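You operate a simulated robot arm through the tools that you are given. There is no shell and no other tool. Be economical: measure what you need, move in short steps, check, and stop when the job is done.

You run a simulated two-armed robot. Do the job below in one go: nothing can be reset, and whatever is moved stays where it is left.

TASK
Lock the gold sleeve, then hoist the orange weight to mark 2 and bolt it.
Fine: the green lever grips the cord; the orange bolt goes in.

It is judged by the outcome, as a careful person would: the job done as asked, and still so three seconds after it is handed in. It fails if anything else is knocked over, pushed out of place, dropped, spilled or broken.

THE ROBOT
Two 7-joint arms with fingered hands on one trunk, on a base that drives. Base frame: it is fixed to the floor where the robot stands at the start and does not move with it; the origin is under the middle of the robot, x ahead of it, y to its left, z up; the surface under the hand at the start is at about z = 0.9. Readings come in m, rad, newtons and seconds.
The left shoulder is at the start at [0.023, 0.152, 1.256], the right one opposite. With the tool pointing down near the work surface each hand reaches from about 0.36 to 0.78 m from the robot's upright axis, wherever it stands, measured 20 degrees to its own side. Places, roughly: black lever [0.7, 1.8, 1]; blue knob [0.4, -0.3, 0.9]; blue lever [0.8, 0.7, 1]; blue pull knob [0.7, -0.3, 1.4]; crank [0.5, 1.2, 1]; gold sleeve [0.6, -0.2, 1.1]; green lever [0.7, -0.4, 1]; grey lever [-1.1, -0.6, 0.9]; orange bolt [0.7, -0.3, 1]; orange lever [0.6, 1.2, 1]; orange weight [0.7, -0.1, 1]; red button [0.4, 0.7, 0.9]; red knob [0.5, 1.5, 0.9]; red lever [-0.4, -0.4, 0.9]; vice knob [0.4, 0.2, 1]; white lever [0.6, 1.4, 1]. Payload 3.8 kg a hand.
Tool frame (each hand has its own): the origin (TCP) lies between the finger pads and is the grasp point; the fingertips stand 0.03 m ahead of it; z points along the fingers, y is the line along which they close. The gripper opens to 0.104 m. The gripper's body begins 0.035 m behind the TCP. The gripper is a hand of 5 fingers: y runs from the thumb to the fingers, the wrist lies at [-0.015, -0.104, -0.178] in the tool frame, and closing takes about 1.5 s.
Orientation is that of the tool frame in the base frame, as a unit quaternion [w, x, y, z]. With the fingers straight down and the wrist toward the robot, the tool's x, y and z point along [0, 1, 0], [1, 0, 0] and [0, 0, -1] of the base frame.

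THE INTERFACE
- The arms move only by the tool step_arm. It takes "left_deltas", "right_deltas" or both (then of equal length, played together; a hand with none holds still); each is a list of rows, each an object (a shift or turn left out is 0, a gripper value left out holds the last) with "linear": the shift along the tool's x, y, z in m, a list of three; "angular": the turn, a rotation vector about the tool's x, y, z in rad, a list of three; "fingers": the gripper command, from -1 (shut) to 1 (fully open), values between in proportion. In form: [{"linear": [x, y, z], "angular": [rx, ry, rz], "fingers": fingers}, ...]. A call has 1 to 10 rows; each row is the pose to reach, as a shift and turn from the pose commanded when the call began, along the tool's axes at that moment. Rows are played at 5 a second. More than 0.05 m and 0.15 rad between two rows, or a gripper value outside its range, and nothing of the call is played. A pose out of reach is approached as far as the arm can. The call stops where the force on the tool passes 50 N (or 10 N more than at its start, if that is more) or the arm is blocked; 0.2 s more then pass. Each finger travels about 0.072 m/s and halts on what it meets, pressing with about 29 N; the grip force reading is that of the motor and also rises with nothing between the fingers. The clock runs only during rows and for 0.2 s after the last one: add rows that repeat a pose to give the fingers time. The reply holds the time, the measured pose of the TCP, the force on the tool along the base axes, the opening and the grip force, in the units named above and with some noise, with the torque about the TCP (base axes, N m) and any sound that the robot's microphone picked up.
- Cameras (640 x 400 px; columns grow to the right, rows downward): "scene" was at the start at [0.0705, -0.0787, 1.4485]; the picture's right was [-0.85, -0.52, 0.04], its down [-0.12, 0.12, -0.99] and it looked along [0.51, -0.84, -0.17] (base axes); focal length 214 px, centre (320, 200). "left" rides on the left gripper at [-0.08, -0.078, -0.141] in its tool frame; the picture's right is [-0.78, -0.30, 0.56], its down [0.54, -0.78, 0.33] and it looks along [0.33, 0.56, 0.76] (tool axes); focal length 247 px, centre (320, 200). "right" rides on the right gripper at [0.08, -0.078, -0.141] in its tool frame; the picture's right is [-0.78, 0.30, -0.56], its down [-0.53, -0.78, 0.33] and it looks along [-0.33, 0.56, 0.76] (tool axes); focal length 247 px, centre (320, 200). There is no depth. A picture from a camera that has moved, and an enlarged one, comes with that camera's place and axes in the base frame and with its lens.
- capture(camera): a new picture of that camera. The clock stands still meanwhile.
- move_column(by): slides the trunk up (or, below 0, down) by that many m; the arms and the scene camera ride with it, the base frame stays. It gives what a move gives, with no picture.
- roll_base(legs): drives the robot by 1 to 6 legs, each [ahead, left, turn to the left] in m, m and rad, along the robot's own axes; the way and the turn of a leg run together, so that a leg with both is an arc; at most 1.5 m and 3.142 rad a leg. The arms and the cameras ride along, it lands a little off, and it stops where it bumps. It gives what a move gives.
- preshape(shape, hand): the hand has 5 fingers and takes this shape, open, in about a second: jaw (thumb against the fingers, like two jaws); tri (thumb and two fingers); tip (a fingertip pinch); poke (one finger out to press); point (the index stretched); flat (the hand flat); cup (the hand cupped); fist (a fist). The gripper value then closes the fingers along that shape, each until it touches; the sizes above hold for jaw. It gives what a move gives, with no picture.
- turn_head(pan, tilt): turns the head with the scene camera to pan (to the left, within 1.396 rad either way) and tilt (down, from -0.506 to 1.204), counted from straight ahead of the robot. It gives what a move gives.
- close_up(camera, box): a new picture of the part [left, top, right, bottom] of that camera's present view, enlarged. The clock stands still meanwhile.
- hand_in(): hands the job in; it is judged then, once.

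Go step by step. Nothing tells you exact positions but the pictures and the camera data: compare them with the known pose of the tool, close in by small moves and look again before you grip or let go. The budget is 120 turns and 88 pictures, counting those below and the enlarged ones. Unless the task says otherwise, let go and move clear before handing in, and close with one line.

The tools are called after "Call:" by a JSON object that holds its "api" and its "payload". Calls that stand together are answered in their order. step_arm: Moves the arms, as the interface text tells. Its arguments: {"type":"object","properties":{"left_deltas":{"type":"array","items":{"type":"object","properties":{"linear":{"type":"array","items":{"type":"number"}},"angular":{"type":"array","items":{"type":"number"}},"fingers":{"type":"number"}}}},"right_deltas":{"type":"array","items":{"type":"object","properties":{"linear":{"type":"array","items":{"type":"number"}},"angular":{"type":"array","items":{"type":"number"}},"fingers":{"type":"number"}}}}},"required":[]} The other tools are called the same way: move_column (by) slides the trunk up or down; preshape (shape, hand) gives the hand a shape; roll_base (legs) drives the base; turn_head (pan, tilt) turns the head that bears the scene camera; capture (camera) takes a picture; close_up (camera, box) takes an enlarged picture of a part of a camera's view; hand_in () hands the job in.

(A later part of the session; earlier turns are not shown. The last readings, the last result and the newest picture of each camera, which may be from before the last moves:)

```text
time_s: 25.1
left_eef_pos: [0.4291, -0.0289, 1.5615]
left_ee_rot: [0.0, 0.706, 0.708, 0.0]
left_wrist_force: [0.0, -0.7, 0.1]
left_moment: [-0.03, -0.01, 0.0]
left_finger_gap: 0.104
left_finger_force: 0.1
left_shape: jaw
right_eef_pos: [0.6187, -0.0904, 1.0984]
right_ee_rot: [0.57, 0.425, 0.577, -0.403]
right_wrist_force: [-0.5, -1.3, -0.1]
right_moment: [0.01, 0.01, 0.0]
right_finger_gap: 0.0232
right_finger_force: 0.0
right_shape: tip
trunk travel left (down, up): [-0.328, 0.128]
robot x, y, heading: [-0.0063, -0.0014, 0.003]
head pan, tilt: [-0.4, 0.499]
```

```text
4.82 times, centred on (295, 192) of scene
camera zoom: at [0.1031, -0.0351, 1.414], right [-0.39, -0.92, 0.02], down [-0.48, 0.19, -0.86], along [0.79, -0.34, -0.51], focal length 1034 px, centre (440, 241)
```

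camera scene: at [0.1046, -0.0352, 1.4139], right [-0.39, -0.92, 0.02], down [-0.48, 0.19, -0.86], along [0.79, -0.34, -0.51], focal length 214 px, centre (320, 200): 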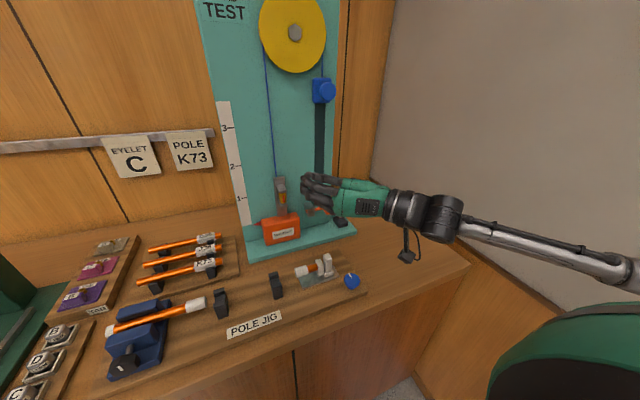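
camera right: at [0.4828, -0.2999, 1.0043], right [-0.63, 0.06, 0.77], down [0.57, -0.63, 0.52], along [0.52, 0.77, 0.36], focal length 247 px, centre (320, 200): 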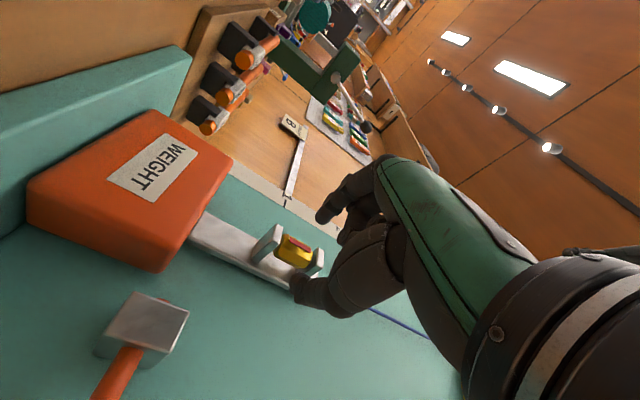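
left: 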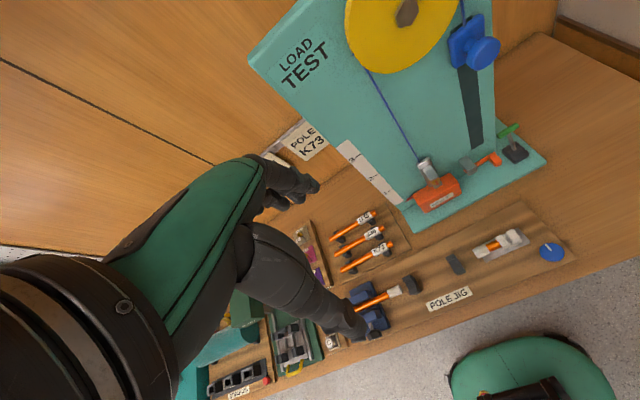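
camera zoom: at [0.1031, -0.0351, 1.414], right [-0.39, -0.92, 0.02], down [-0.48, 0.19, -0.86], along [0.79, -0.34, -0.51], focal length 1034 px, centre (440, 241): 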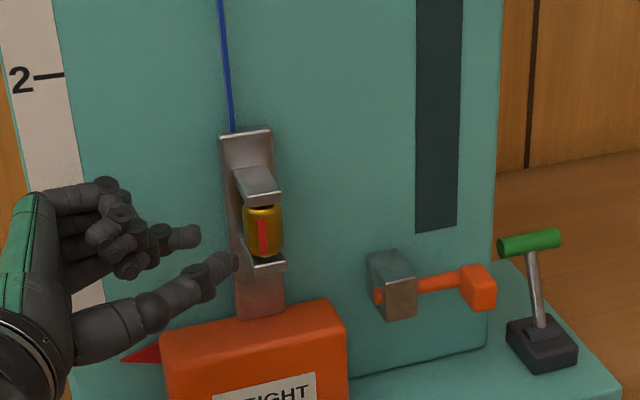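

The index finger dragged it most of the way back again, so it turns freely and my release geometry is the problem. I'll ratchet with a shallower grip over a range that keeps the fingers off the strap.

Call:
{"api": "step_arm", "payload": {"right_deltas": [{"linear": [0.001, -0.03, 0.0], "angular": [-0.1, 0, 0]}, {"linear": [0.002, -0.06, 0.005], "angular": [-0.2, 0, 0]}, {"linear": [0.002, -0.09, 0.01], "angular": [-0.35, 0, 0]}, {"linear": [0.002, -0.1, 0.02], "angular": [-0.5, 0, 0]}, {"linear": [0.002, -0.1, 0.02], "angular": [-0.65, 0, 0]}, {"linear": [0.002, -0.1, 0.02], "angular": [-0.8, 0, 0]}, {"linear": [0.002, -0.1, 0.02], "angular": [-0.95, 0, 0]}, {"linear": [0.002, -0.1, 0.02], "angular": [-1.1, 0, 0]}, {"linear": [0.002, -0.1, 0.02], "angular": [-1.25, 0, 0]}, {"linear": [0.002, -0.1, 0.02], "angular": [-1.4, 0, 0]}]}}

Call:
{"api": "step_arm", "payload": {"right_deltas": [{"linear": [0, -0.016, 0.018], "angular": [-0.1, 0, 0], "fingers": -0.3}, {"linear": [0, -0.032, 0.035], "angular": [-0.2, 0, 0], "fingers": -0.3}, {"linear": [0, -0.0485, 0.053], "angular": [-0.3, 0, 0], "fingers": -0.3}]}}

Call:
{"api": "close_up", "payload": {"camera": "right", "box": [160, 120, 420, 310]}}

```text
time_s: 27.3
left_eef_pos: [0.4301, -0.0287, 1.5605]
left_ee_rot: [0.0, 0.706, 0.709, -0.001]
left_wrist_force: [-0.6, -0.4, 0.9]
left_moment: [0.01, 0.02, 0.02]
left_finger_gap: 0.1036
left_finger_force: 0.0
left_shape: jaw
right_eef_pos: [0.5328, -0.1402, 1.0945]
right_ee_rot: [0.709, -0.042, 0.701, 0.063]
right_wrist_force: [0.1, 0.1, -0.4]
right_moment: [0.0, 0.0, -0.02]
right_finger_gap: 0.0232
right_finger_force: 0.0
right_shape: tip
trunk travel left (down, up): [-0.328, 0.128]
robot x, y, heading: [-0.0034, 0.0002, 0.002]
head pan, tilt: [-0.4, 0.499]
```

```text
time_s: 28.1
left_eef_pos: [0.4304, -0.0282, 1.5595]
left_ee_rot: [0.0, 0.707, 0.708, -0.002]
left_wrist_force: [0.2, -0.4, 1.6]
left_moment: [-0.04, 0.03, -0.01]
left_finger_gap: 0.1038
left_finger_force: 0.1
left_shape: jaw
right_eef_pos: [0.5921, -0.18, 1.0934]
right_ee_rot: [0.694, -0.149, 0.684, 0.166]
right_wrist_force: [-0.3, 0.1, 0.0]
right_moment: [0.01, 0.03, 0.01]
right_finger_gap: 0.036
right_finger_force: 0.0
right_shape: tip
trunk travel left (down, up): [-0.328, 0.128]
robot x, y, heading: [0.0007, 0.0011, -0.001]
head pan, tilt: [-0.4, 0.499]
```

```text
2.11 times, centred on (290, 215) of right
camera zoom: at [0.4992, -0.3096, 1.0101], right [-0.64, 0.0, 0.77], down [0.63, -0.57, 0.52], along [0.44, 0.82, 0.36], focal length 520 px, centre (383, 168)
```

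zoom: 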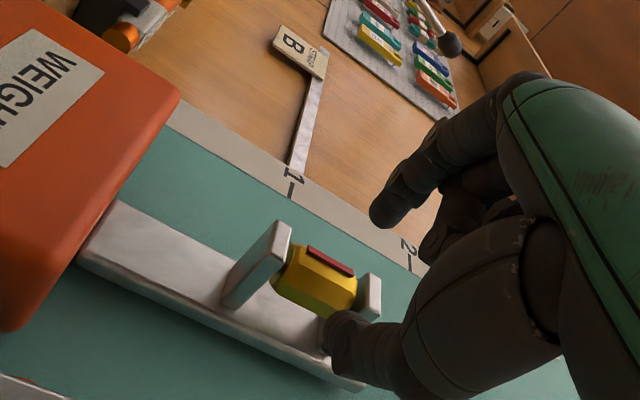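

Call:
{"api": "step_arm", "payload": {"right_deltas": [{"linear": [-0.002, 0, 0.025]}, {"linear": [-0.002, 0, 0.05]}, {"linear": [-0.002, 0, 0.05], "fingers": -0.6}, {"linear": [-0.002, 0, 0.05], "fingers": -0.8}, {"linear": [-0.002, 0, 0.05], "fingers": -1}, {"linear": [-0.002, 0, 0.05], "fingers": -1}, {"linear": [-0.002, 0, 0.05], "fingers": -1}]}}

Call:
{"api": "step_arm", "payload": {"right_deltas": [{"linear": [0, 0.0021, 0.0002], "angular": [0.15, 0, 0]}, {"linear": [0, 0.0041, 0.0006], "angular": [0.3, 0, 0]}, {"linear": [0, 0.0061, 0.0014], "angular": [0.45, 0, 0]}, {"linear": [0, 0.0079, 0.0024], "angular": [0.6, 0, 0]}, {"linear": [0, 0.0095, 0.0038], "angular": [0.75, 0, 0]}, {"linear": [0, 0.011, 0.0053], "angular": [0.9, 0, 0]}, {"linear": [0, 0.0121, 0.007], "angular": [1.05, 0, 0]}]}}

Call:
{"api": "close_up", "payload": {"camera": "right", "box": [160, 120, 420, 310]}}

```text
time_s: 29.7
left_eef_pos: [0.432, -0.0252, 1.5607]
left_ee_rot: [0.0, 0.706, 0.709, -0.001]
left_wrist_force: [0.1, -0.1, 0.0]
left_moment: [-0.02, 0.0, 0.01]
left_finger_gap: 0.1033
left_finger_force: 0.1
left_shape: jaw
right_eef_pos: [0.6373, -0.1575, 1.0964]
right_ee_rot: [0.695, -0.146, 0.684, 0.167]
right_wrist_force: [10.0, 3.4, 2.9]
right_moment: [0.06, -0.02, -0.04]
right_finger_gap: 0.0148
right_finger_force: 29.1
right_shape: tip
trunk travel left (down, up): [-0.328, 0.128]
robot x, y, heading: [-0.0001, -0.002, -0.0]
head pan, tilt: [-0.4, 0.499]
```

```text
time_s: 31.3
left_eef_pos: [0.4314, -0.0281, 1.559]
left_ee_rot: [0.0, 0.706, 0.708, -0.002]
left_wrist_force: [-0.9, -0.1, 0.7]
left_moment: [0.02, 0.01, -0.02]
left_finger_gap: 0.1038
left_finger_force: 0.1
left_shape: jaw
right_eef_pos: [0.6378, -0.1469, 1.0974]
right_ee_rot: [0.674, 0.22, 0.676, -0.201]
right_wrist_force: [10.6, -4.3, 5.0]
right_moment: [0.0, -0.15, 0.05]
right_finger_gap: 0.0145
right_finger_force: 29.3
right_shape: tip
trunk travel left (down, up): [-0.328, 0.128]
robot x, y, heading: [-0.0013, 0.0012, -0.001]
head pan, tilt: [-0.4, 0.499]
```

```text
2.11 times, centred on (290, 215) of right
camera zoom: at [0.4787, -0.1275, 1.017], right [-0.29, 0.54, 0.79], down [-0.17, -0.84, 0.51], along [0.94, 0.01, 0.34], focal length 520 px, centre (383, 168)
```

zoom: 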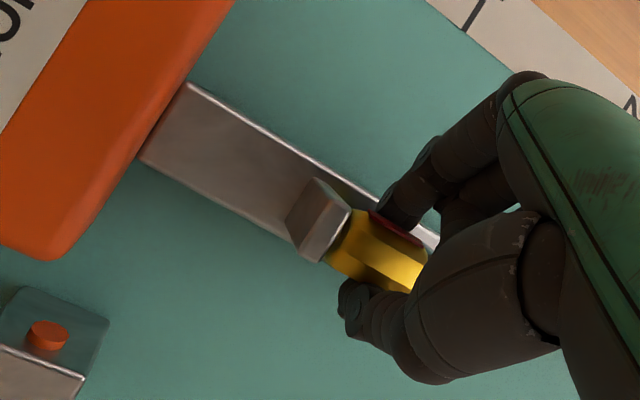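

Clean turn of 1.05 rad, with red now well to the left. I'll release and retreat.

Call:
{"api": "step_arm", "payload": {"right_deltas": [{"fingers": -0.6}, {"fingers": -0.35}, {"fingers": -0.3}, {"fingers": -0.3}, {"linear": [0, 0, -0.025]}, {"linear": [0, 0, -0.05]}]}}

Call:
{"api": "close_up", "payload": {"camera": "right", "box": [160, 120, 420, 310]}}

```text
time_s: 32.7
left_eef_pos: [0.4278, -0.027, 1.5604]
left_ee_rot: [0.001, 0.706, 0.708, -0.001]
left_wrist_force: [0.0, 0.9, -0.2]
left_moment: [0.0, -0.01, -0.02]
left_finger_gap: 0.1038
left_finger_force: 0.0
left_shape: jaw
right_eef_pos: [0.5949, -0.1175, 1.0984]
right_ee_rot: [0.675, 0.221, 0.675, -0.2]
right_wrist_force: [0.1, 0.1, 0.1]
right_moment: [0.0, -0.01, -0.01]
right_finger_gap: 0.0361
right_finger_force: 0.1
right_shape: tip
trunk travel left (down, up): [-0.328, 0.128]
robot x, y, heading: [-0.0019, 0.0007, -0.003]
head pan, tilt: [-0.4, 0.499]
```

```text
2.11 times, centred on (290, 215) of right
camera zoom: at [0.4358, -0.0988, 1.0185], right [-0.3, 0.54, 0.79], down [-0.17, -0.84, 0.51], along [0.94, 0.02, 0.34], focal length 520 px, centre (383, 168)
```

zoom: 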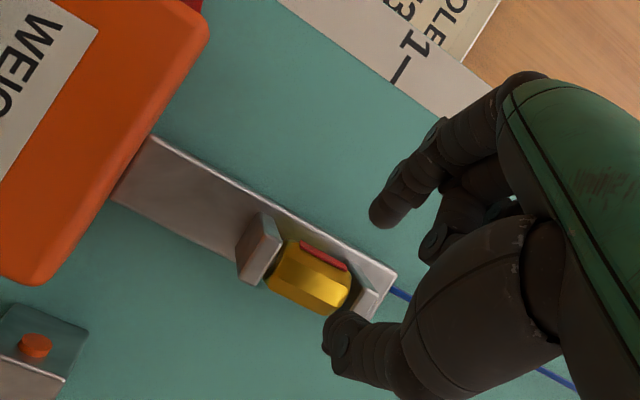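

That stayed. I'll do another ratchet cycle.

Call:
{"api": "step_arm", "payload": {"right_deltas": [{"linear": [0, -0.0065, 0.0043], "angular": [-0.135, 0, 0]}, {"linear": [0, -0.013, 0.0086], "angular": [-0.27, 0, 0]}, {"linear": [0, -0.0195, 0.0129], "angular": [-0.405, 0, 0]}, {"linear": [0, -0.026, 0.0172], "angular": [-0.54, 0, 0]}, {"linear": [0, -0.0325, 0.0215], "angular": [-0.675, 0, 0]}, {"linear": [0, -0.039, 0.0258], "angular": [-0.81, 0, 0]}, {"linear": [0, -0.0455, 0.0301], "angular": [-0.945, 0, 0]}, {"linear": [0, -0.052, 0.0344], "angular": [-1.08, 0, 0]}]}}

Call:
{"api": "step_arm", "payload": {"right_deltas": [{"linear": [0, 0, 0.025]}, {"linear": [0, 0, 0.05]}, {"linear": [0, 0, 0.05], "fingers": -0.6}, {"linear": [0, 0, 0.05], "fingers": -0.8}, {"linear": [0, 0, 0.05], "fingers": -1}, {"linear": [0, 0, 0.05], "fingers": -1}, {"linear": [0, 0, 0.05], "fingers": -1}]}}

Call:
{"api": "step_arm", "payload": {"right_deltas": [{"linear": [0, 0.0021, 0.0002], "angular": [0.15, 0, 0]}, {"linear": [0, 0.0041, 0.0006], "angular": [0.3, 0, 0]}, {"linear": [0, 0.0061, 0.0014], "angular": [0.45, 0, 0]}, {"linear": [0, 0.0079, 0.0024], "angular": [0.6, 0, 0]}, {"linear": [0, 0.0095, 0.0038], "angular": [0.75, 0, 0]}, {"linear": [0, 0.011, 0.0053], "angular": [0.9, 0, 0]}, {"linear": [0, 0.0121, 0.007], "angular": [1.05, 0, 0]}]}}

Call:
{"api": "close_up", "payload": {"camera": "right", "box": [160, 120, 420, 310]}}

```text
time_s: 34.5
left_eef_pos: [0.4295, -0.0284, 1.56]
left_ee_rot: [0.0, 0.706, 0.709, -0.001]
left_wrist_force: [0.3, 0.1, 1.6]
left_moment: [-0.02, 0.0, -0.01]
left_finger_gap: 0.1039
left_finger_force: 0.0
left_shape: jaw
right_eef_pos: [0.5964, -0.18, 1.0947]
right_ee_rot: [0.692, -0.157, 0.681, 0.178]
right_wrist_force: [0.8, -0.1, 0.6]
right_moment: [0.0, 0.01, 0.03]
right_finger_gap: 0.0363
right_finger_force: 0.0
right_shape: tip
trunk travel left (down, up): [-0.328, 0.128]
robot x, y, heading: [-0.0, -0.0017, 0.007]
head pan, tilt: [-0.4, 0.499]
```

```text
time_s: 36.1
left_eef_pos: [0.4275, -0.0315, 1.5623]
left_ee_rot: [-0.001, 0.706, 0.708, 0.001]
left_wrist_force: [0.0, -0.6, -1.0]
left_moment: [-0.02, 0.0, 0.02]
left_finger_gap: 0.1036
left_finger_force: 0.0
left_shape: jaw
right_eef_pos: [0.6388, -0.1603, 1.0982]
right_ee_rot: [0.693, -0.157, 0.681, 0.177]
right_wrist_force: [-11.4, -12.7, -2.8]
right_moment: [0.21, 0.12, -1.38]
right_finger_gap: 0.0228
right_finger_force: 28.7
right_shape: tip
trunk travel left (down, up): [-0.328, 0.128]
robot x, y, heading: [-0.0049, 0.0006, 0.002]
head pan, tilt: [-0.4, 0.499]
```

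```text
time_s: 37.7
left_eef_pos: [0.4382, -0.0312, 1.5582]
left_ee_rot: [-0.002, 0.706, 0.708, -0.003]
left_wrist_force: [-0.9, 0.1, -0.2]
left_moment: [-0.01, -0.02, -0.03]
left_finger_gap: 0.1038
left_finger_force: 0.0
left_shape: jaw
right_eef_pos: [0.645, -0.1485, 1.0952]
right_ee_rot: [0.677, 0.213, 0.678, -0.19]
right_wrist_force: [37.5, -16.2, 10.0]
right_moment: [-0.06, -0.07, 0.54]
right_finger_gap: 0.0184
right_finger_force: 28.7
right_shape: tip
trunk travel left (down, up): [-0.328, 0.128]
robot x, y, heading: [-0.0008, 0.0003, 0.001]
head pan, tilt: [-0.4, 0.499]
```

```text
2.11 times, centred on (290, 215) of right
camera zoom: at [0.4865, -0.1335, 1.0154], right [-0.31, 0.53, 0.79], down [-0.15, -0.85, 0.51], along [0.94, 0.04, 0.34], focal length 520 px, centre (383, 168)
```

zoom: 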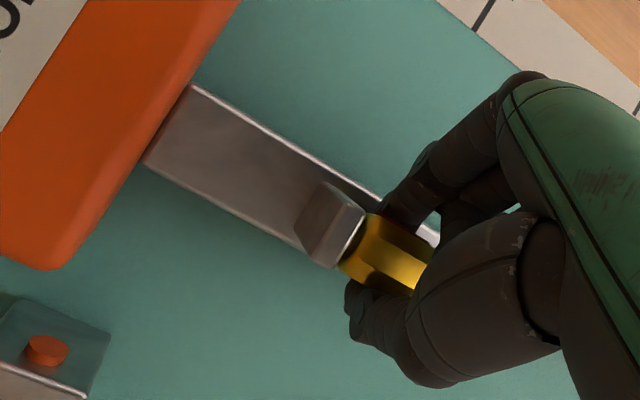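

Red is no longer visible and there is some resisting torque. I'll release and look.

Call:
{"api": "step_arm", "payload": {"right_deltas": [{"fingers": -0.6}, {"fingers": -0.35}, {"fingers": -0.3}, {"fingers": -0.3}, {"linear": [0, 0, -0.025]}, {"linear": [0, 0, -0.05]}]}}

Call:
{"api": "close_up", "payload": {"camera": "right", "box": [160, 120, 420, 310]}}

Call:
{"api": "close_up", "payload": {"camera": "left", "box": [360, 120, 500, 220]}}

```text
time_s: 39.1
left_eef_pos: [0.4297, -0.0272, 1.5604]
left_ee_rot: [0.0, 0.705, 0.709, -0.001]
left_wrist_force: [0.3, 0.5, -0.5]
left_moment: [0.01, 0.01, -0.02]
left_finger_gap: 0.1036
left_finger_force: 0.1
left_shape: jaw
right_eef_pos: [0.5983, -0.1152, 1.0977]
right_ee_rot: [0.678, 0.21, 0.678, -0.189]
right_wrist_force: [-0.6, 0.8, -0.7]
right_moment: [0.0, 0.0, 0.01]
right_finger_gap: 0.0364
right_finger_force: 0.0
right_shape: tip
trunk travel left (down, up): [-0.328, 0.128]
robot x, y, heading: [-0.0, -0.0016, 0.002]
head pan, tilt: [-0.4, 0.499]
```

```text
2.11 times, centred on (290, 215) of right
camera zoom: at [0.4375, -0.102, 1.0176], right [-0.31, 0.53, 0.79], down [-0.15, -0.85, 0.51], along [0.94, 0.04, 0.34], focal length 520 px, centre (383, 168)
```

zoom: 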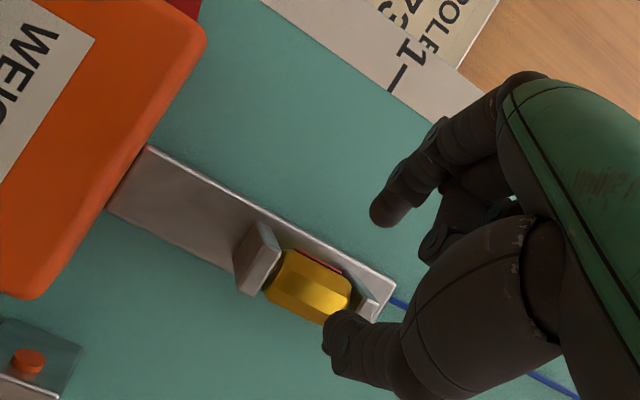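

```text
4.00 times, centred on (430, 170) of left
camera zoom: at [0.351, -0.1076, 1.7035], right [-0.29, -0.78, -0.56], down [-0.78, 0.53, -0.33], along [0.55, 0.34, -0.76], focal length 988 px, centre (-120, 320)
```

zoom: 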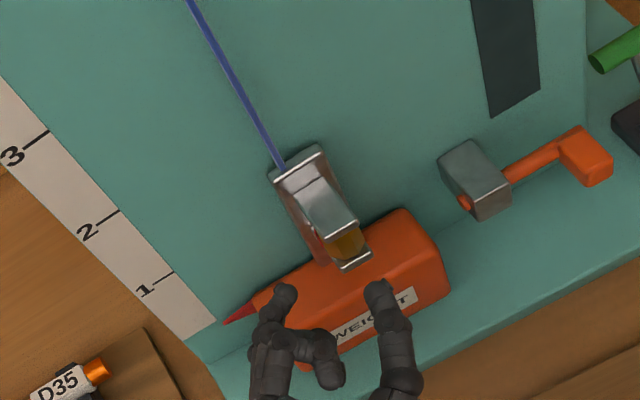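

Red is now about 100° round to the left. I'll do one more cycle with a cleaner grip to find out whether that is the end stop.

Call:
{"api": "step_arm", "payload": {"right_deltas": [{"linear": [0, -0.009, 0.0032], "angular": [-0.145, 0, 0]}, {"linear": [0, -0.018, 0.0064], "angular": [-0.29, 0, 0]}, {"linear": [0, -0.027, 0.0097], "angular": [-0.435, 0, 0]}, {"linear": [0, -0.036, 0.0129], "angular": [-0.58, 0, 0]}, {"linear": [0, -0.045, 0.0162], "angular": [-0.725, 0, 0]}, {"linear": [0, -0.054, 0.0194], "angular": [-0.87, 0, 0]}]}}

Call:
{"api": "step_arm", "payload": {"right_deltas": [{"linear": [0, 0, 0.025]}, {"linear": [0, 0, 0.05]}, {"linear": [0, 0, 0.05], "fingers": -0.6}, {"linear": [0, 0, 0.05], "fingers": -0.8}, {"linear": [0, 0, 0.05], "fingers": -1}, {"linear": [0, 0, 0.05], "fingers": -1}, {"linear": [0, 0, 0.05], "fingers": -1}]}}

Call:
{"api": "close_up", "payload": {"camera": "right", "box": [160, 120, 420, 310]}}

```text
time_s: 40.5
left_eef_pos: [0.4305, -0.0286, 1.5616]
left_ee_rot: [0.0, 0.705, 0.709, -0.001]
left_wrist_force: [-0.3, -0.2, 0.5]
left_moment: [-0.01, 0.0, -0.02]
left_finger_gap: 0.1039
left_finger_force: 0.3
left_shape: jaw
right_eef_pos: [0.586, -0.1721, 1.095]
right_ee_rot: [0.703, -0.096, 0.695, 0.116]
right_wrist_force: [-0.6, 0.6, -0.5]
right_moment: [0.0, 0.01, -0.04]
right_finger_gap: 0.0363
right_finger_force: 0.0
right_shape: tip
trunk travel left (down, up): [-0.328, 0.128]
robot x, y, heading: [0.0016, -0.001, -0.001]
head pan, tilt: [-0.4, 0.499]
```

```text
time_s: 42.1
left_eef_pos: [0.4319, -0.0267, 1.5607]
left_ee_rot: [-0.001, 0.706, 0.708, -0.002]
left_wrist_force: [0.3, -0.7, -0.2]
left_moment: [-0.01, 0.04, -0.01]
left_finger_gap: 0.1038
left_finger_force: 0.1
left_shape: jaw
right_eef_pos: [0.6345, -0.1551, 1.0962]
right_ee_rot: [0.704, -0.095, 0.695, 0.114]
right_wrist_force: [9.7, 0.0, 2.4]
right_moment: [0.09, -0.02, -0.06]
right_finger_gap: 0.0143
right_finger_force: 29.2
right_shape: tip
trunk travel left (down, up): [-0.328, 0.128]
robot x, y, heading: [-0.0029, -0.0013, 0.005]
head pan, tilt: [-0.4, 0.499]
```

```text
2.11 times, centred on (290, 215) of right
camera zoom: at [0.5228, -0.2698, 1.0131], right [-0.63, 0.1, 0.77], down [0.54, -0.66, 0.52], along [0.56, 0.74, 0.36], focal length 520 px, centre (383, 168)
```

zoom: 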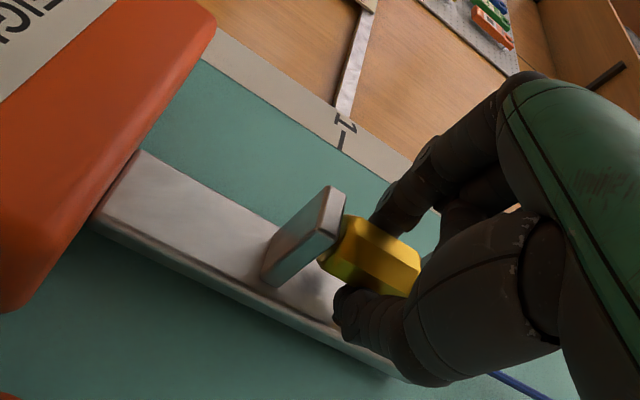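

Good grip. I'll turn in short steps and watch the torque.

Call:
{"api": "step_arm", "payload": {"right_deltas": [{"linear": [0, 0.0021, 0.0002], "angular": [0.15, 0, 0]}, {"linear": [0, 0.0041, 0.0006], "angular": [0.3, 0, 0]}, {"linear": [0, 0.0061, 0.0014], "angular": [0.45, 0, 0]}]}}

Call:
{"api": "step_arm", "payload": {"right_deltas": [{"linear": [0, 0.0015, 0.0008], "angular": [0.15, 0, 0]}, {"linear": [0, 0.003, 0.0016], "angular": [0.3, 0, 0]}, {"linear": [0, 0.0045, 0.0024], "angular": [0.45, 0, 0]}]}}

Call:
{"api": "close_up", "payload": {"camera": "right", "box": [160, 120, 420, 310]}}

```text
time_s: 42.9
left_eef_pos: [0.4344, -0.0258, 1.5594]
left_ee_rot: [-0.001, 0.706, 0.708, -0.002]
left_wrist_force: [-0.5, -0.6, 0.8]
left_moment: [0.01, 0.03, 0.0]
left_finger_gap: 0.104
left_finger_force: 0.0
left_shape: jaw
right_eef_pos: [0.636, -0.1498, 1.0958]
right_ee_rot: [0.707, 0.064, 0.703, -0.044]
right_wrist_force: [21.6, 4.1, 5.7]
right_moment: [0.01, -0.11, 0.49]
right_finger_gap: 0.0136
right_finger_force: 29.0
right_shape: tip
trunk travel left (down, up): [-0.328, 0.128]
robot x, y, heading: [-0.0007, 0.002, 0.004]
head pan, tilt: [-0.4, 0.499]
```

```text
time_s: 43.7
left_eef_pos: [0.4371, -0.029, 1.5571]
left_ee_rot: [-0.002, 0.706, 0.709, -0.003]
left_wrist_force: [-1.0, 0.1, -0.1]
left_moment: [0.01, -0.03, 0.03]
left_finger_gap: 0.1037
left_finger_force: 0.1
left_shape: jaw
right_eef_pos: [0.6407, -0.1499, 1.0943]
right_ee_rot: [0.674, 0.223, 0.675, -0.201]
right_wrist_force: [31.6, -8.2, 6.7]
right_moment: [-0.02, -0.09, 0.45]
right_finger_gap: 0.0127
right_finger_force: 29.3
right_shape: tip
trunk travel left (down, up): [-0.328, 0.128]
robot x, y, heading: [-0.005, 0.0014, 0.003]
head pan, tilt: [-0.4, 0.499]
```

```text
2.11 times, centred on (290, 215) of right
camera zoom: at [0.4813, -0.1303, 1.0151], right [-0.29, 0.54, 0.79], down [-0.17, -0.84, 0.51], along [0.94, 0.01, 0.34], focal length 520 px, centre (383, 168)
```

zoom: 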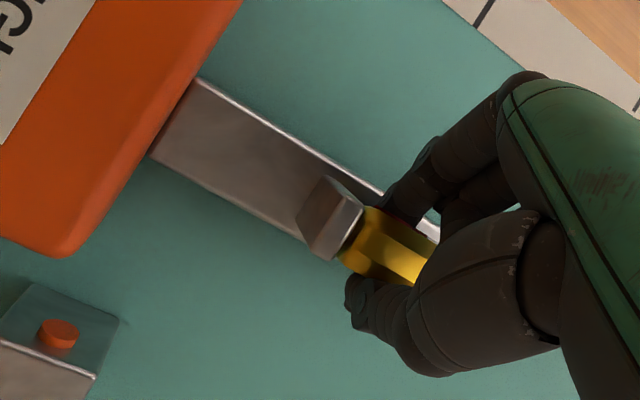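

Resistance is now about 0.5 N·m and the fingers slip, against about 0.05 before, so this is the end stop. I'll release and check.

Call:
{"api": "step_arm", "payload": {"right_deltas": [{"linear": [0, 0.0, -0.004], "fingers": -0.6}, {"linear": [0, 0, -0.004], "fingers": -0.35}, {"linear": [0, 0, -0.004], "fingers": -0.3}, {"linear": [0, 0, -0.004], "fingers": -0.3}, {"linear": [0, 0, -0.03]}, {"linear": [0, 0, -0.055]}]}}

Call:
{"api": "close_up", "payload": {"camera": "right", "box": [160, 120, 420, 310]}}

```text
time_s: 45.1
left_eef_pos: [0.4293, -0.027, 1.5612]
left_ee_rot: [0.001, 0.706, 0.708, -0.002]
left_wrist_force: [-0.2, 0.1, 0.7]
left_moment: [0.03, 0.0, -0.01]
left_finger_gap: 0.1036
left_finger_force: 0.1
left_shape: jaw
right_eef_pos: [0.59, -0.1154, 1.0984]
right_ee_rot: [0.675, 0.221, 0.675, -0.199]
right_wrist_force: [0.5, 0.2, 0.1]
right_moment: [-0.03, 0.0, 0.0]
right_finger_gap: 0.0361
right_finger_force: 0.2
right_shape: tip
trunk travel left (down, up): [-0.328, 0.128]
robot x, y, heading: [0.0002, 0.0021, 0.002]
head pan, tilt: [-0.4, 0.499]
```

```text
2.11 times, centred on (290, 215) of right
camera zoom: at [0.4302, -0.0968, 1.0176], right [-0.3, 0.54, 0.79], down [-0.17, -0.84, 0.51], along [0.94, 0.02, 0.34], focal length 520 px, centre (383, 168)
```

zoom: 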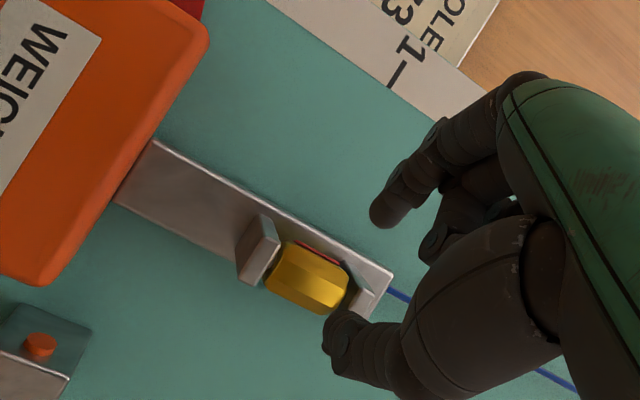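

The sleeve is at its stop and holds there. Next I'll park the right hand near the lever side and bring the left hand, palm facing forward with fingers above and thumb below, up to the blue pull knob.

Call:
{"api": "step_arm", "payload": {"right_deltas": [{"linear": [-0.005, -0.02, -0.02], "angular": [-0.08, 0, 0]}, {"linear": [-0.011, -0.057, -0.005], "angular": [-0.16, 0, 0]}, {"linear": [-0.018, -0.095, 0.015], "angular": [-0.24, 0, 0]}, {"linear": [-0.025, -0.133, 0.032], "angular": [-0.32, 0, 0]}, {"linear": [-0.032, -0.17, 0.048], "angular": [-0.4, 0, 0]}, {"linear": [-0.038, -0.208, 0.064], "angular": [-0.48, 0, 0]}, {"linear": [-0.044, -0.246, 0.08], "angular": [-0.56, 0, 0]}, {"linear": [-0.05, -0.283, 0.095], "angular": [-0.63, 0, 0]}]}}

Call:
{"api": "step_arm", "payload": {"left_deltas": [{"linear": [-0.02, 0.0, 0.018], "angular": [-0.145, 0, 0]}, {"linear": [-0.04, 0.01, 0.036], "angular": [-0.29, 0, 0]}, {"linear": [-0.065, 0.02, 0.054], "angular": [-0.435, 0, 0]}, {"linear": [-0.09, 0.03, 0.072], "angular": [-0.58, 0, 0]}, {"linear": [-0.115, 0.04, 0.09], "angular": [-0.725, 0, 0]}, {"linear": [-0.14, 0.05, 0.108], "angular": [-0.87, 0, 0]}, {"linear": [-0.165, 0.06, 0.126], "angular": [-1.015, 0, 0]}, {"linear": [-0.195, 0.07, 0.144], "angular": [-1.16, 0, 0]}, {"linear": [-0.225, 0.08, 0.162], "angular": [-1.305, 0, 0]}, {"linear": [-0.254, 0.09, 0.18], "angular": [-1.45, 0, 0]}]}}

Call:
{"api": "turn_head", "payload": {"pan": -0.5, "tilt": 0.35}}

Call:
{"api": "capture", "payload": {"camera": "scene"}}

Call:
{"api": "capture", "payload": {"camera": "right"}}

```text
time_s: 46.9
left_eef_pos: [0.4291, -0.0274, 1.5605]
left_ee_rot: [-0.001, 0.706, 0.708, -0.001]
left_wrist_force: [0.1, -0.8, 0.1]
left_moment: [0.01, -0.02, -0.02]
left_finger_gap: 0.1037
left_finger_force: 0.0
left_shape: jaw
right_eef_pos: [0.5082, -0.4059, 1.1388]
right_ee_rot: [0.71, 0.001, 0.704, 0.02]
right_wrist_force: [-0.9, -0.8, 0.4]
right_moment: [-0.01, -0.04, 0.0]
right_finger_gap: 0.0363
right_finger_force: 0.0
right_shape: tip
trunk travel left (down, up): [-0.328, 0.128]
robot x, y, heading: [-0.0002, 0.0016, -0.003]
head pan, tilt: [-0.4, 0.499]
```

```text
time_s: 49.1
left_eef_pos: [0.5235, -0.2459, 1.4013]
left_ee_rot: [0.456, 0.539, 0.542, 0.456]
left_wrist_force: [0.6, -0.2, 0.9]
left_moment: [0.03, -0.02, -0.05]
left_finger_gap: 0.1038
left_finger_force: 0.1
left_shape: jaw
left hand out of reach, approached as far as the arm can: row 10
right_eef_pos: [0.5087, -0.404, 1.1398]
right_ee_rot: [0.71, 0.001, 0.704, 0.021]
right_wrist_force: [0.6, -0.1, 0.1]
right_moment: [0.03, 0.03, 0.0]
right_finger_gap: 0.0364
right_finger_force: 0.1
right_shape: tip
trunk travel left (down, up): [-0.328, 0.128]
robot x, y, heading: [-0.0028, 0.0005, 0.001]
head pan, tilt: [-0.4, 0.499]
```

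```text
time_s: 49.8
left_eef_pos: [0.5211, -0.2472, 1.4007]
left_ee_rot: [0.456, 0.539, 0.542, 0.456]
left_wrist_force: [0.4, -0.5, 0.4]
left_moment: [0.02, -0.01, 0.03]
left_finger_gap: 0.1037
left_finger_force: 0.0
left_shape: jaw
right_eef_pos: [0.5085, -0.4046, 1.139]
right_ee_rot: [0.71, 0.001, 0.704, 0.02]
right_wrist_force: [0.3, -0.1, 0.9]
right_moment: [0.03, 0.0, 0.0]
right_finger_gap: 0.0361
right_finger_force: 0.1
right_shape: tip
trunk travel left (down, up): [-0.328, 0.128]
robot x, y, heading: [0.002, 0.0014, 0.004]
head pan, tilt: [-0.499, 0.351]
```

```text
46 pictures are left
camera scene: at [0.1026, -0.0429, 1.4277], right [-0.48, -0.88, 0.02], down [-0.34, 0.16, -0.92], along [0.81, -0.45, -0.38], focal length 214 px, centre (320, 200)
```

scene: 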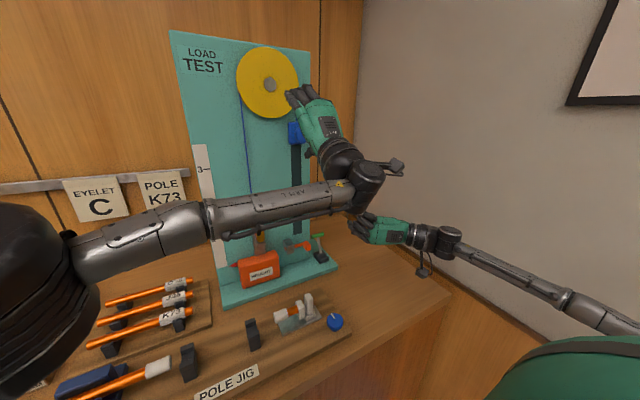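

```text
45 pictures are left
camera right: at [0.3705, -0.4833, 1.0566], right [-0.57, 0.26, 0.78], down [0.35, -0.78, 0.51], along [0.74, 0.57, 0.36], focal length 247 px, centre (320, 200)
```

right: 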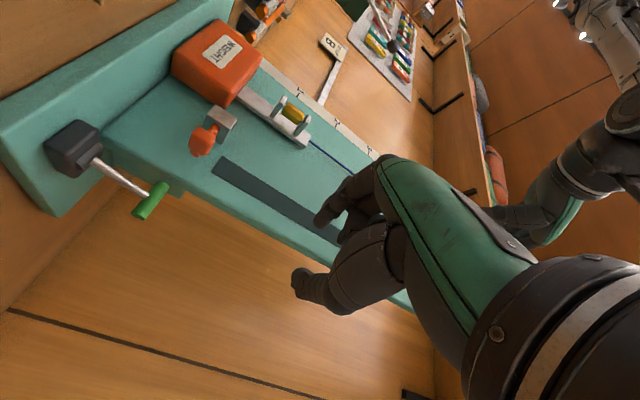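

The left arm is near its reach limit pointing straight ahead. I'll yaw the hand so it comes at the knob diagonally from the left, which brings the wrist closer to the shoulder.

Call:
{"api": "step_arm", "payload": {"left_deltas": [{"linear": [0.01, -0.012, 0.002], "angular": [-0.084, 0, 0]}, {"linear": [0.02, -0.0236, 0.004], "angular": [-0.168, 0, 0]}]}}

Call:
{"api": "step_arm", "payload": {"left_deltas": [{"linear": [0, 0, 0], "angular": [0, -0.14, 0]}, {"linear": [0, 0, 0.01], "angular": [0, -0.28, 0]}, {"linear": [0, 0, 0.02], "angular": [0, -0.42, 0]}, {"linear": [0, 0, 0.03], "angular": [0, -0.56, 0]}, {"linear": [0, 0, 0.045], "angular": [0, -0.7, 0]}]}}

Call:
{"api": "capture", "payload": {"camera": "left"}}

Call:
{"api": "close_up", "payload": {"camera": "scene", "box": [240, 60, 380, 160]}}

```text
time_s: 50.4
left_eef_pos: [0.5258, -0.2268, 1.3764]
left_ee_rot: [0.511, 0.488, 0.49, 0.511]
left_wrist_force: [0.5, -0.6, -0.6]
left_moment: [-0.01, 0.0, 0.0]
left_finger_gap: 0.104
left_finger_force: 0.0
left_shape: jaw
right_eef_pos: [0.5086, -0.404, 1.1393]
right_ee_rot: [0.71, 0.0, 0.704, 0.021]
right_wrist_force: [0.1, 0.6, 0.4]
right_moment: [0.02, -0.04, -0.02]
right_finger_gap: 0.0361
right_finger_force: 0.0
right_shape: tip
trunk travel left (down, up): [-0.328, 0.128]
robot x, y, heading: [-0.0025, 0.0014, 0.002]
head pan, tilt: [-0.499, 0.351]
```

```text
time_s: 51.6
left_eef_pos: [0.5699, -0.2276, 1.3774]
left_ee_rot: [0.648, 0.633, 0.285, 0.313]
left_wrist_force: [0.2, -1.3, 0.5]
left_moment: [-0.02, 0.02, -0.01]
left_finger_gap: 0.1037
left_finger_force: 0.1
left_shape: jaw
right_eef_pos: [0.5089, -0.4039, 1.139]
right_ee_rot: [0.71, 0.001, 0.704, 0.021]
right_wrist_force: [0.2, -0.1, -0.4]
right_moment: [0.02, 0.02, -0.01]
right_finger_gap: 0.036
right_finger_force: 0.0
right_shape: tip
trunk travel left (down, up): [-0.328, 0.128]
robot x, y, heading: [-0.0018, -0.0008, 0.003]
head pan, tilt: [-0.499, 0.351]
```

```text
44 pictures are left
camera left: at [0.4135, -0.1986, 1.2941], right [-0.06, -0.95, -0.3], down [0.63, 0.2, -0.75], along [0.77, -0.23, 0.59], focal length 247 px, centre (320, 200)
```

left: 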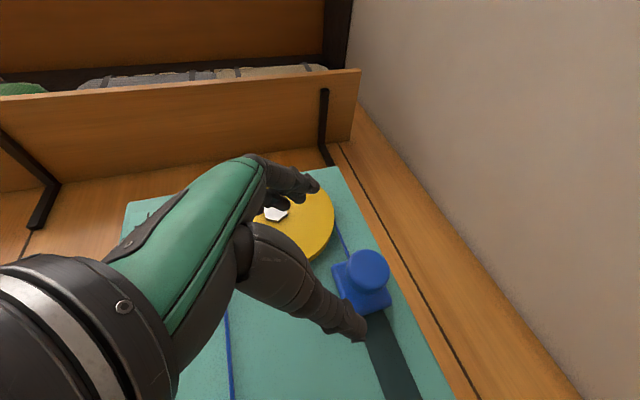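

```text
4.00 times, centred on (310, 110) of scene
camera zoom: at [0.1033, -0.0429, 1.4277], right [-0.48, -0.88, 0.02], down [-0.34, 0.16, -0.92], along [0.81, -0.45, -0.38], focal length 858 px, centre (360, 560)
```

zoom: 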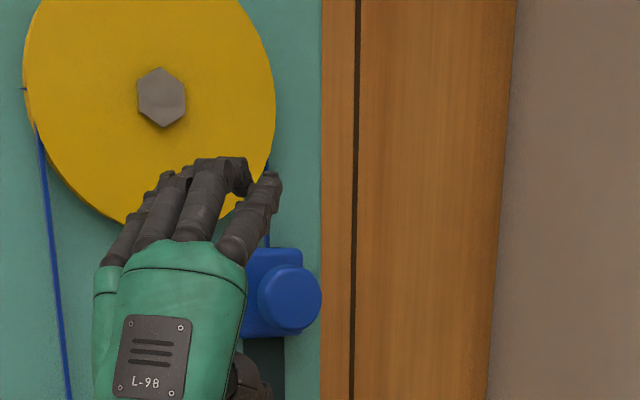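

Fingers at full opening would crowd the pulley, so I'll try the three-finger shape, part closed.

Call:
{"api": "preshape", "payload": {"shape": "tri", "hand": "left"}}

Call:
{"api": "step_arm", "payload": {"left_deltas": [{"fingers": 0.3}, {"fingers": 0.3}, {"fingers": 0.3}]}}

Call:
{"api": "capture", "payload": {"camera": "left"}}

Call:
{"api": "close_up", "payload": {"camera": "scene", "box": [240, 60, 380, 160]}}

```text
time_s: 52.5
left_eef_pos: [0.5688, -0.228, 1.3782]
left_ee_rot: [0.647, 0.633, 0.286, 0.314]
left_wrist_force: [0.3, 0.0, -0.6]
left_moment: [-0.01, -0.04, 0.0]
left_finger_gap: 0.1039
left_finger_force: 0.1
left_shape: tri
right_eef_pos: [0.5087, -0.4047, 1.1399]
right_ee_rot: [0.711, 0.001, 0.703, 0.02]
right_wrist_force: [-0.2, 0.6, 0.2]
right_moment: [0.01, 0.01, 0.04]
right_finger_gap: 0.0363
right_finger_force: 0.1
right_shape: tip
trunk travel left (down, up): [-0.328, 0.128]
robot x, y, heading: [-0.0025, 0.002, 0.003]
head pan, tilt: [-0.499, 0.351]
```

```text
time_s: 53.3
left_eef_pos: [0.5697, -0.2295, 1.3773]
left_ee_rot: [0.647, 0.633, 0.286, 0.314]
left_wrist_force: [0.4, 0.1, 0.7]
left_moment: [0.0, -0.02, -0.02]
left_finger_gap: 0.068
left_finger_force: 0.2
left_shape: tri
right_eef_pos: [0.5078, -0.4041, 1.1398]
right_ee_rot: [0.71, 0.001, 0.703, 0.02]
right_wrist_force: [0.4, -0.3, 0.5]
right_moment: [-0.04, -0.02, 0.02]
right_finger_gap: 0.0362
right_finger_force: 0.1
right_shape: tip
trunk travel left (down, up): [-0.328, 0.128]
robot x, y, heading: [0.003, 0.0023, -0.002]
head pan, tilt: [-0.499, 0.351]
```

```text
42 pictures are left
camera left: at [0.4124, -0.1997, 1.2943], right [-0.06, -0.95, -0.3], down [0.63, 0.2, -0.75], along [0.77, -0.23, 0.59], focal length 247 px, centre (320, 200)
```

left: 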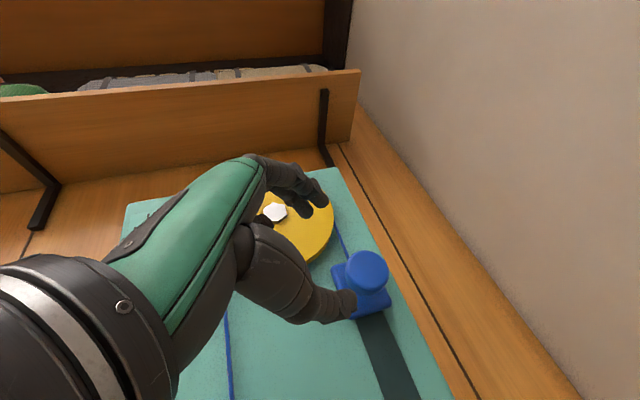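

```text
4.00 times, centred on (310, 110) of scene
camera zoom: at [0.1025, -0.0434, 1.4277], right [-0.48, -0.88, 0.02], down [-0.34, 0.16, -0.92], along [0.81, -0.45, -0.38], focal length 858 px, centre (360, 560)
```

zoom: 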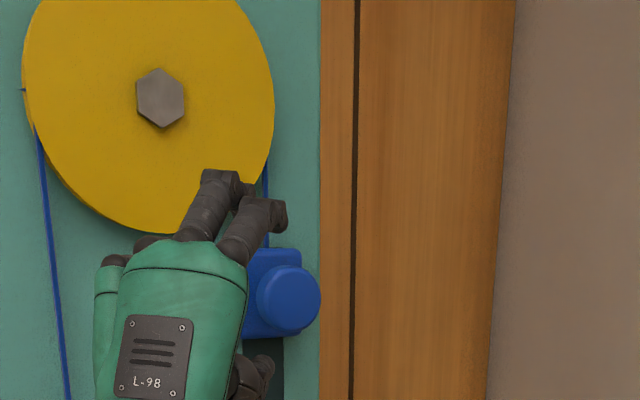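

Call:
{"api": "step_arm", "payload": {"left_deltas": [{"linear": [0.003, -0.001, 0.03]}, {"linear": [0.0067, -0.002, 0.06]}, {"linear": [0.0067, -0.003, 0.075]}, {"linear": [0.0067, -0.003, 0.087]}]}}

Call:
{"api": "capture", "payload": {"camera": "left"}}

Call:
{"api": "close_up", "payload": {"camera": "scene", "box": [240, 60, 380, 160]}}

```text
time_s: 54.3
left_eef_pos: [0.6436, -0.2704, 1.3804]
left_ee_rot: [0.648, 0.633, 0.284, 0.314]
left_wrist_force: [-0.1, -0.4, 0.1]
left_moment: [-0.03, 0.02, -0.02]
left_finger_gap: 0.068
left_finger_force: 0.1
left_shape: tri
left hand out of reach, approached as far as the arm can: row 4
right_eef_pos: [0.5071, -0.4067, 1.1393]
right_ee_rot: [0.71, 0.001, 0.703, 0.021]
right_wrist_force: [-0.7, -0.5, -0.2]
right_moment: [0.02, 0.0, -0.01]
right_finger_gap: 0.0363
right_finger_force: 0.1
right_shape: tip
trunk travel left (down, up): [-0.328, 0.128]
robot x, y, heading: [-0.0018, -0.0019, 0.001]
head pan, tilt: [-0.499, 0.351]
```

```text
40 pictures are left
camera left: at [0.4861, -0.2409, 1.2963], right [-0.06, -0.95, -0.3], down [0.63, 0.2, -0.75], along [0.77, -0.23, 0.59], focal length 247 px, centre (320, 200)
```

left: 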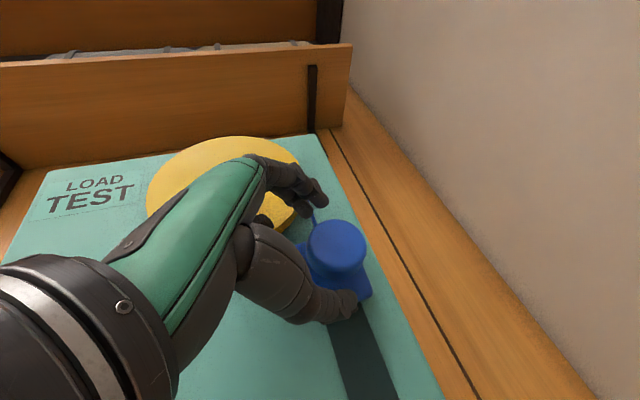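

```text
4.00 times, centred on (310, 110) of scene
camera zoom: at [0.1025, -0.0437, 1.4277], right [-0.48, -0.88, 0.02], down [-0.34, 0.16, -0.92], along [0.81, -0.45, -0.38], focal length 858 px, centre (360, 560)
```

zoom: 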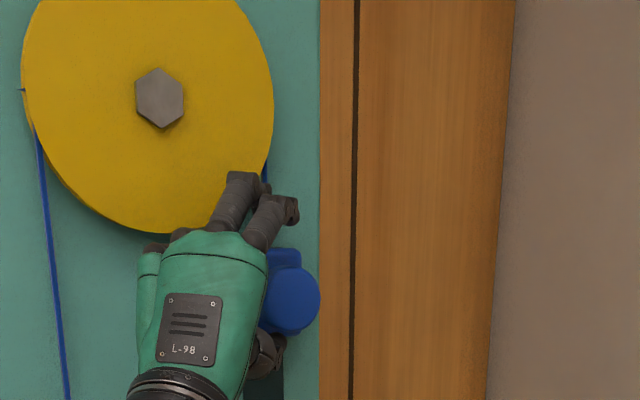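

The left arm is at its reach limit, so the base needs to shift right by about 0.1 m. The side wall is close, so I'll first tuck the right hand inward and back the left hand off the knob.

Call:
{"api": "step_arm", "payload": {"right_deltas": [{"linear": [0.015, 0.02, -0.03]}, {"linear": [0.03, 0.05, -0.06]}, {"linear": [0.045, 0.085, -0.08]}, {"linear": [0.06, 0.12, -0.09]}, {"linear": [0.06, 0.15, -0.09]}], "left_deltas": [{"linear": [0, 0, -0.02]}, {"linear": [0, 0, -0.05]}, {"linear": [0, 0, -0.08]}, {"linear": [0, 0, -0.1]}, {"linear": [0, 0, -0.1]}]}}

Call:
{"api": "roll_base", "payload": {"legs": [[0, -0.1, 0]]}}

Call:
{"api": "capture", "payload": {"camera": "scene"}}

```text
time_s: 55.5
left_eef_pos: [0.5663, -0.2054, 1.3765]
left_ee_rot: [0.648, 0.633, 0.285, 0.314]
left_wrist_force: [0.0, -0.7, 0.0]
left_moment: [-0.01, 0.03, -0.03]
left_finger_gap: 0.068
left_finger_force: 0.0
left_shape: tri
right_eef_pos: [0.4137, -0.2537, 1.0828]
right_ee_rot: [0.71, 0.0, 0.703, 0.019]
right_wrist_force: [0.0, 0.5, 0.0]
right_moment: [0.0, 0.0, 0.03]
right_finger_gap: 0.0362
right_finger_force: 0.0
right_shape: tip
trunk travel left (down, up): [-0.328, 0.128]
robot x, y, heading: [-0.0011, 0.0029, -0.001]
head pan, tilt: [-0.499, 0.351]
```

```text
time_s: 56.7
left_eef_pos: [0.5678, -0.3016, 1.378]
left_ee_rot: [0.648, 0.632, 0.286, 0.315]
left_wrist_force: [-0.1, -0.1, 0.6]
left_moment: [0.0, 0.01, 0.01]
left_finger_gap: 0.0682
left_finger_force: 0.0
left_shape: tri
right_eef_pos: [0.415, -0.3533, 1.0831]
right_ee_rot: [0.71, 0.0, 0.704, 0.021]
right_wrist_force: [-0.2, 0.3, 0.7]
right_moment: [0.0, 0.02, 0.0]
right_finger_gap: 0.0362
right_finger_force: 0.0
right_shape: tip
trunk travel left (down, up): [-0.328, 0.128]
robot x, y, heading: [-0.0005, -0.1015, -0.0]
head pan, tilt: [-0.499, 0.351]
```

```text
38 pictures are left
camera scene: at [0.1027, -0.1408, 1.4278], right [-0.48, -0.88, 0.02], down [-0.34, 0.16, -0.92], along [0.81, -0.45, -0.38], focal length 214 px, centre (320, 200)
```

scene: 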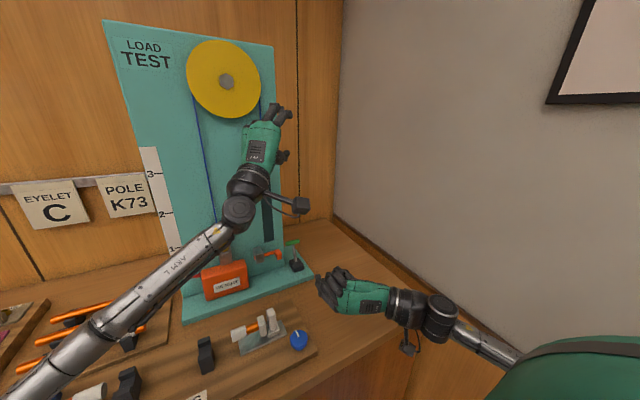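

There is room. I'll bring the left hand onto the knob.

Call:
{"api": "step_arm", "payload": {"left_deltas": [{"linear": [0.03, 0, 0.0]}, {"linear": [0.055, 0, 0.005]}, {"linear": [0.065, 0, 0.02]}, {"linear": [0.065, 0, 0.035]}, {"linear": [0.065, 0, 0.05]}]}}

Call:
{"api": "step_arm", "payload": {"left_deltas": [{"fingers": 0.0}, {"fingers": -0.4}, {"fingers": -0.7}, {"fingers": -1}, {"fingers": -1}, {"fingers": -1}]}}

Call:
{"api": "capture", "payload": {"camera": "left"}}

Call:
{"api": "close_up", "payload": {"camera": "scene", "box": [120, 90, 320, 310]}}

```text
time_s: 57.9
left_eef_pos: [0.6468, -0.2854, 1.3806]
left_ee_rot: [0.648, 0.633, 0.285, 0.314]
left_wrist_force: [0.0, 0.2, 0.5]
left_moment: [0.04, -0.01, -0.02]
left_finger_gap: 0.0681
left_finger_force: 0.0
left_shape: tri
right_eef_pos: [0.4145, -0.3539, 1.0823]
right_ee_rot: [0.711, 0.001, 0.703, 0.021]
right_wrist_force: [0.5, 0.3, 0.2]
right_moment: [-0.01, 0.02, 0.01]
right_finger_gap: 0.0363
right_finger_force: 0.0
right_shape: tip
trunk travel left (down, up): [-0.328, 0.128]
robot x, y, heading: [-0.0018, -0.0963, 0.007]
head pan, tilt: [-0.499, 0.351]
```

```text
time_s: 59.3
left_eef_pos: [0.6451, -0.286, 1.3806]
left_ee_rot: [0.647, 0.633, 0.286, 0.314]
left_wrist_force: [-1.3, -1.2, 1.2]
left_moment: [0.16, 0.37, 0.13]
left_finger_gap: 0.0366
left_finger_force: 29.1
left_shape: tri
right_eef_pos: [0.415, -0.3543, 1.0825]
right_ee_rot: [0.71, 0.001, 0.704, 0.021]
right_wrist_force: [-0.2, 0.2, -0.1]
right_moment: [0.01, -0.02, 0.0]
right_finger_gap: 0.0364
right_finger_force: 0.0
right_shape: tip
trunk travel left (down, up): [-0.328, 0.128]
robot x, y, heading: [-0.0003, -0.101, 0.007]
head pan, tilt: [-0.499, 0.351]
```

```text
37 pictures are left
camera left: at [0.4897, -0.2577, 1.2965], right [-0.06, -0.95, -0.3], down [0.63, 0.2, -0.75], along [0.77, -0.23, 0.59], focal length 247 px, centre (320, 200)
```

left: 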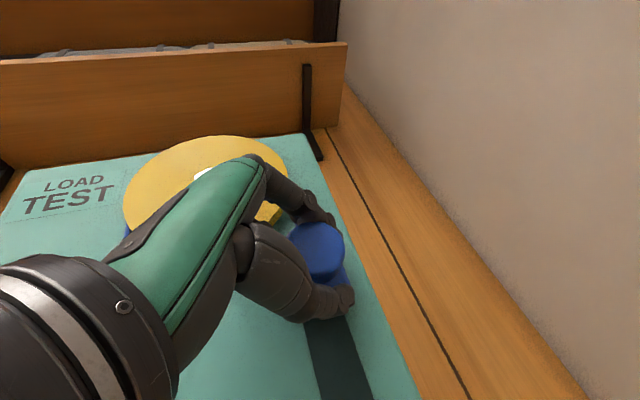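

```text
1.82 times, centred on (220, 200) of scene
camera zoom: at [0.1026, -0.1427, 1.4277], right [-0.48, -0.88, 0.02], down [-0.34, 0.16, -0.92], along [0.81, -0.45, -0.38], focal length 390 px, centre (502, 200)
```

zoom: 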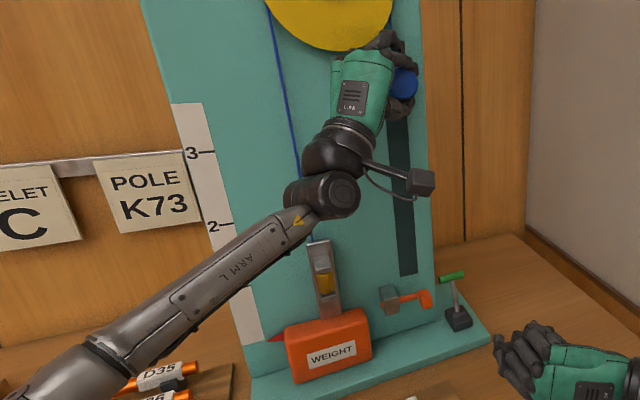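

The knob is gripped. I'll pull down a little and check the force.

Call:
{"api": "step_arm", "payload": {"left_deltas": [{"linear": [-0.0003, -0.01, -0.0004]}, {"linear": [-0.0006, -0.02, -0.0007]}, {"linear": [-0.0008, -0.03, -0.001]}, {"linear": [-0.0011, -0.04, -0.0015]}]}}

Call:
{"api": "close_up", "payload": {"camera": "scene", "box": [120, 90, 320, 310]}}

```text
time_s: 60.3
left_eef_pos: [0.6476, -0.2862, 1.3409]
left_ee_rot: [0.647, 0.633, 0.285, 0.315]
left_wrist_force: [0.7, -1.4, 7.1]
left_moment: [-0.18, 0.0, 0.12]
left_finger_gap: 0.0357
left_finger_force: 28.9
left_shape: tri
right_eef_pos: [0.4126, -0.3533, 1.0835]
right_ee_rot: [0.71, 0.0, 0.704, 0.021]
right_wrist_force: [-0.1, -0.9, -0.1]
right_moment: [0.02, -0.04, 0.04]
right_finger_gap: 0.0363
right_finger_force: 0.1
right_shape: tip
trunk travel left (down, up): [-0.328, 0.128]
robot x, y, heading: [0.0018, -0.0955, 0.007]
head pan, tilt: [-0.499, 0.351]
```

```text
1.82 times, centred on (220, 200) of scene
camera zoom: at [0.102, -0.1422, 1.4277], right [-0.48, -0.88, 0.02], down [-0.34, 0.16, -0.92], along [0.81, -0.45, -0.38], focal length 390 px, centre (502, 200)
```

zoom: 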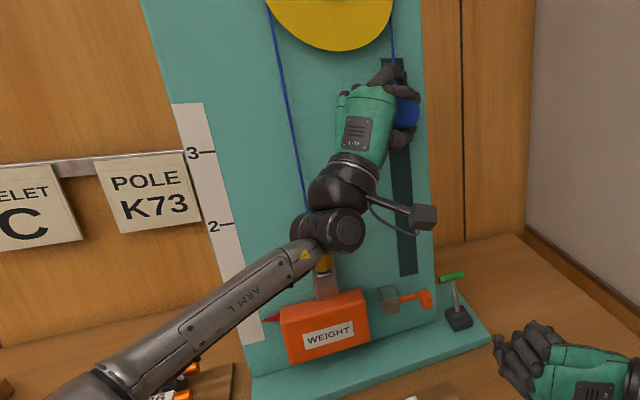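

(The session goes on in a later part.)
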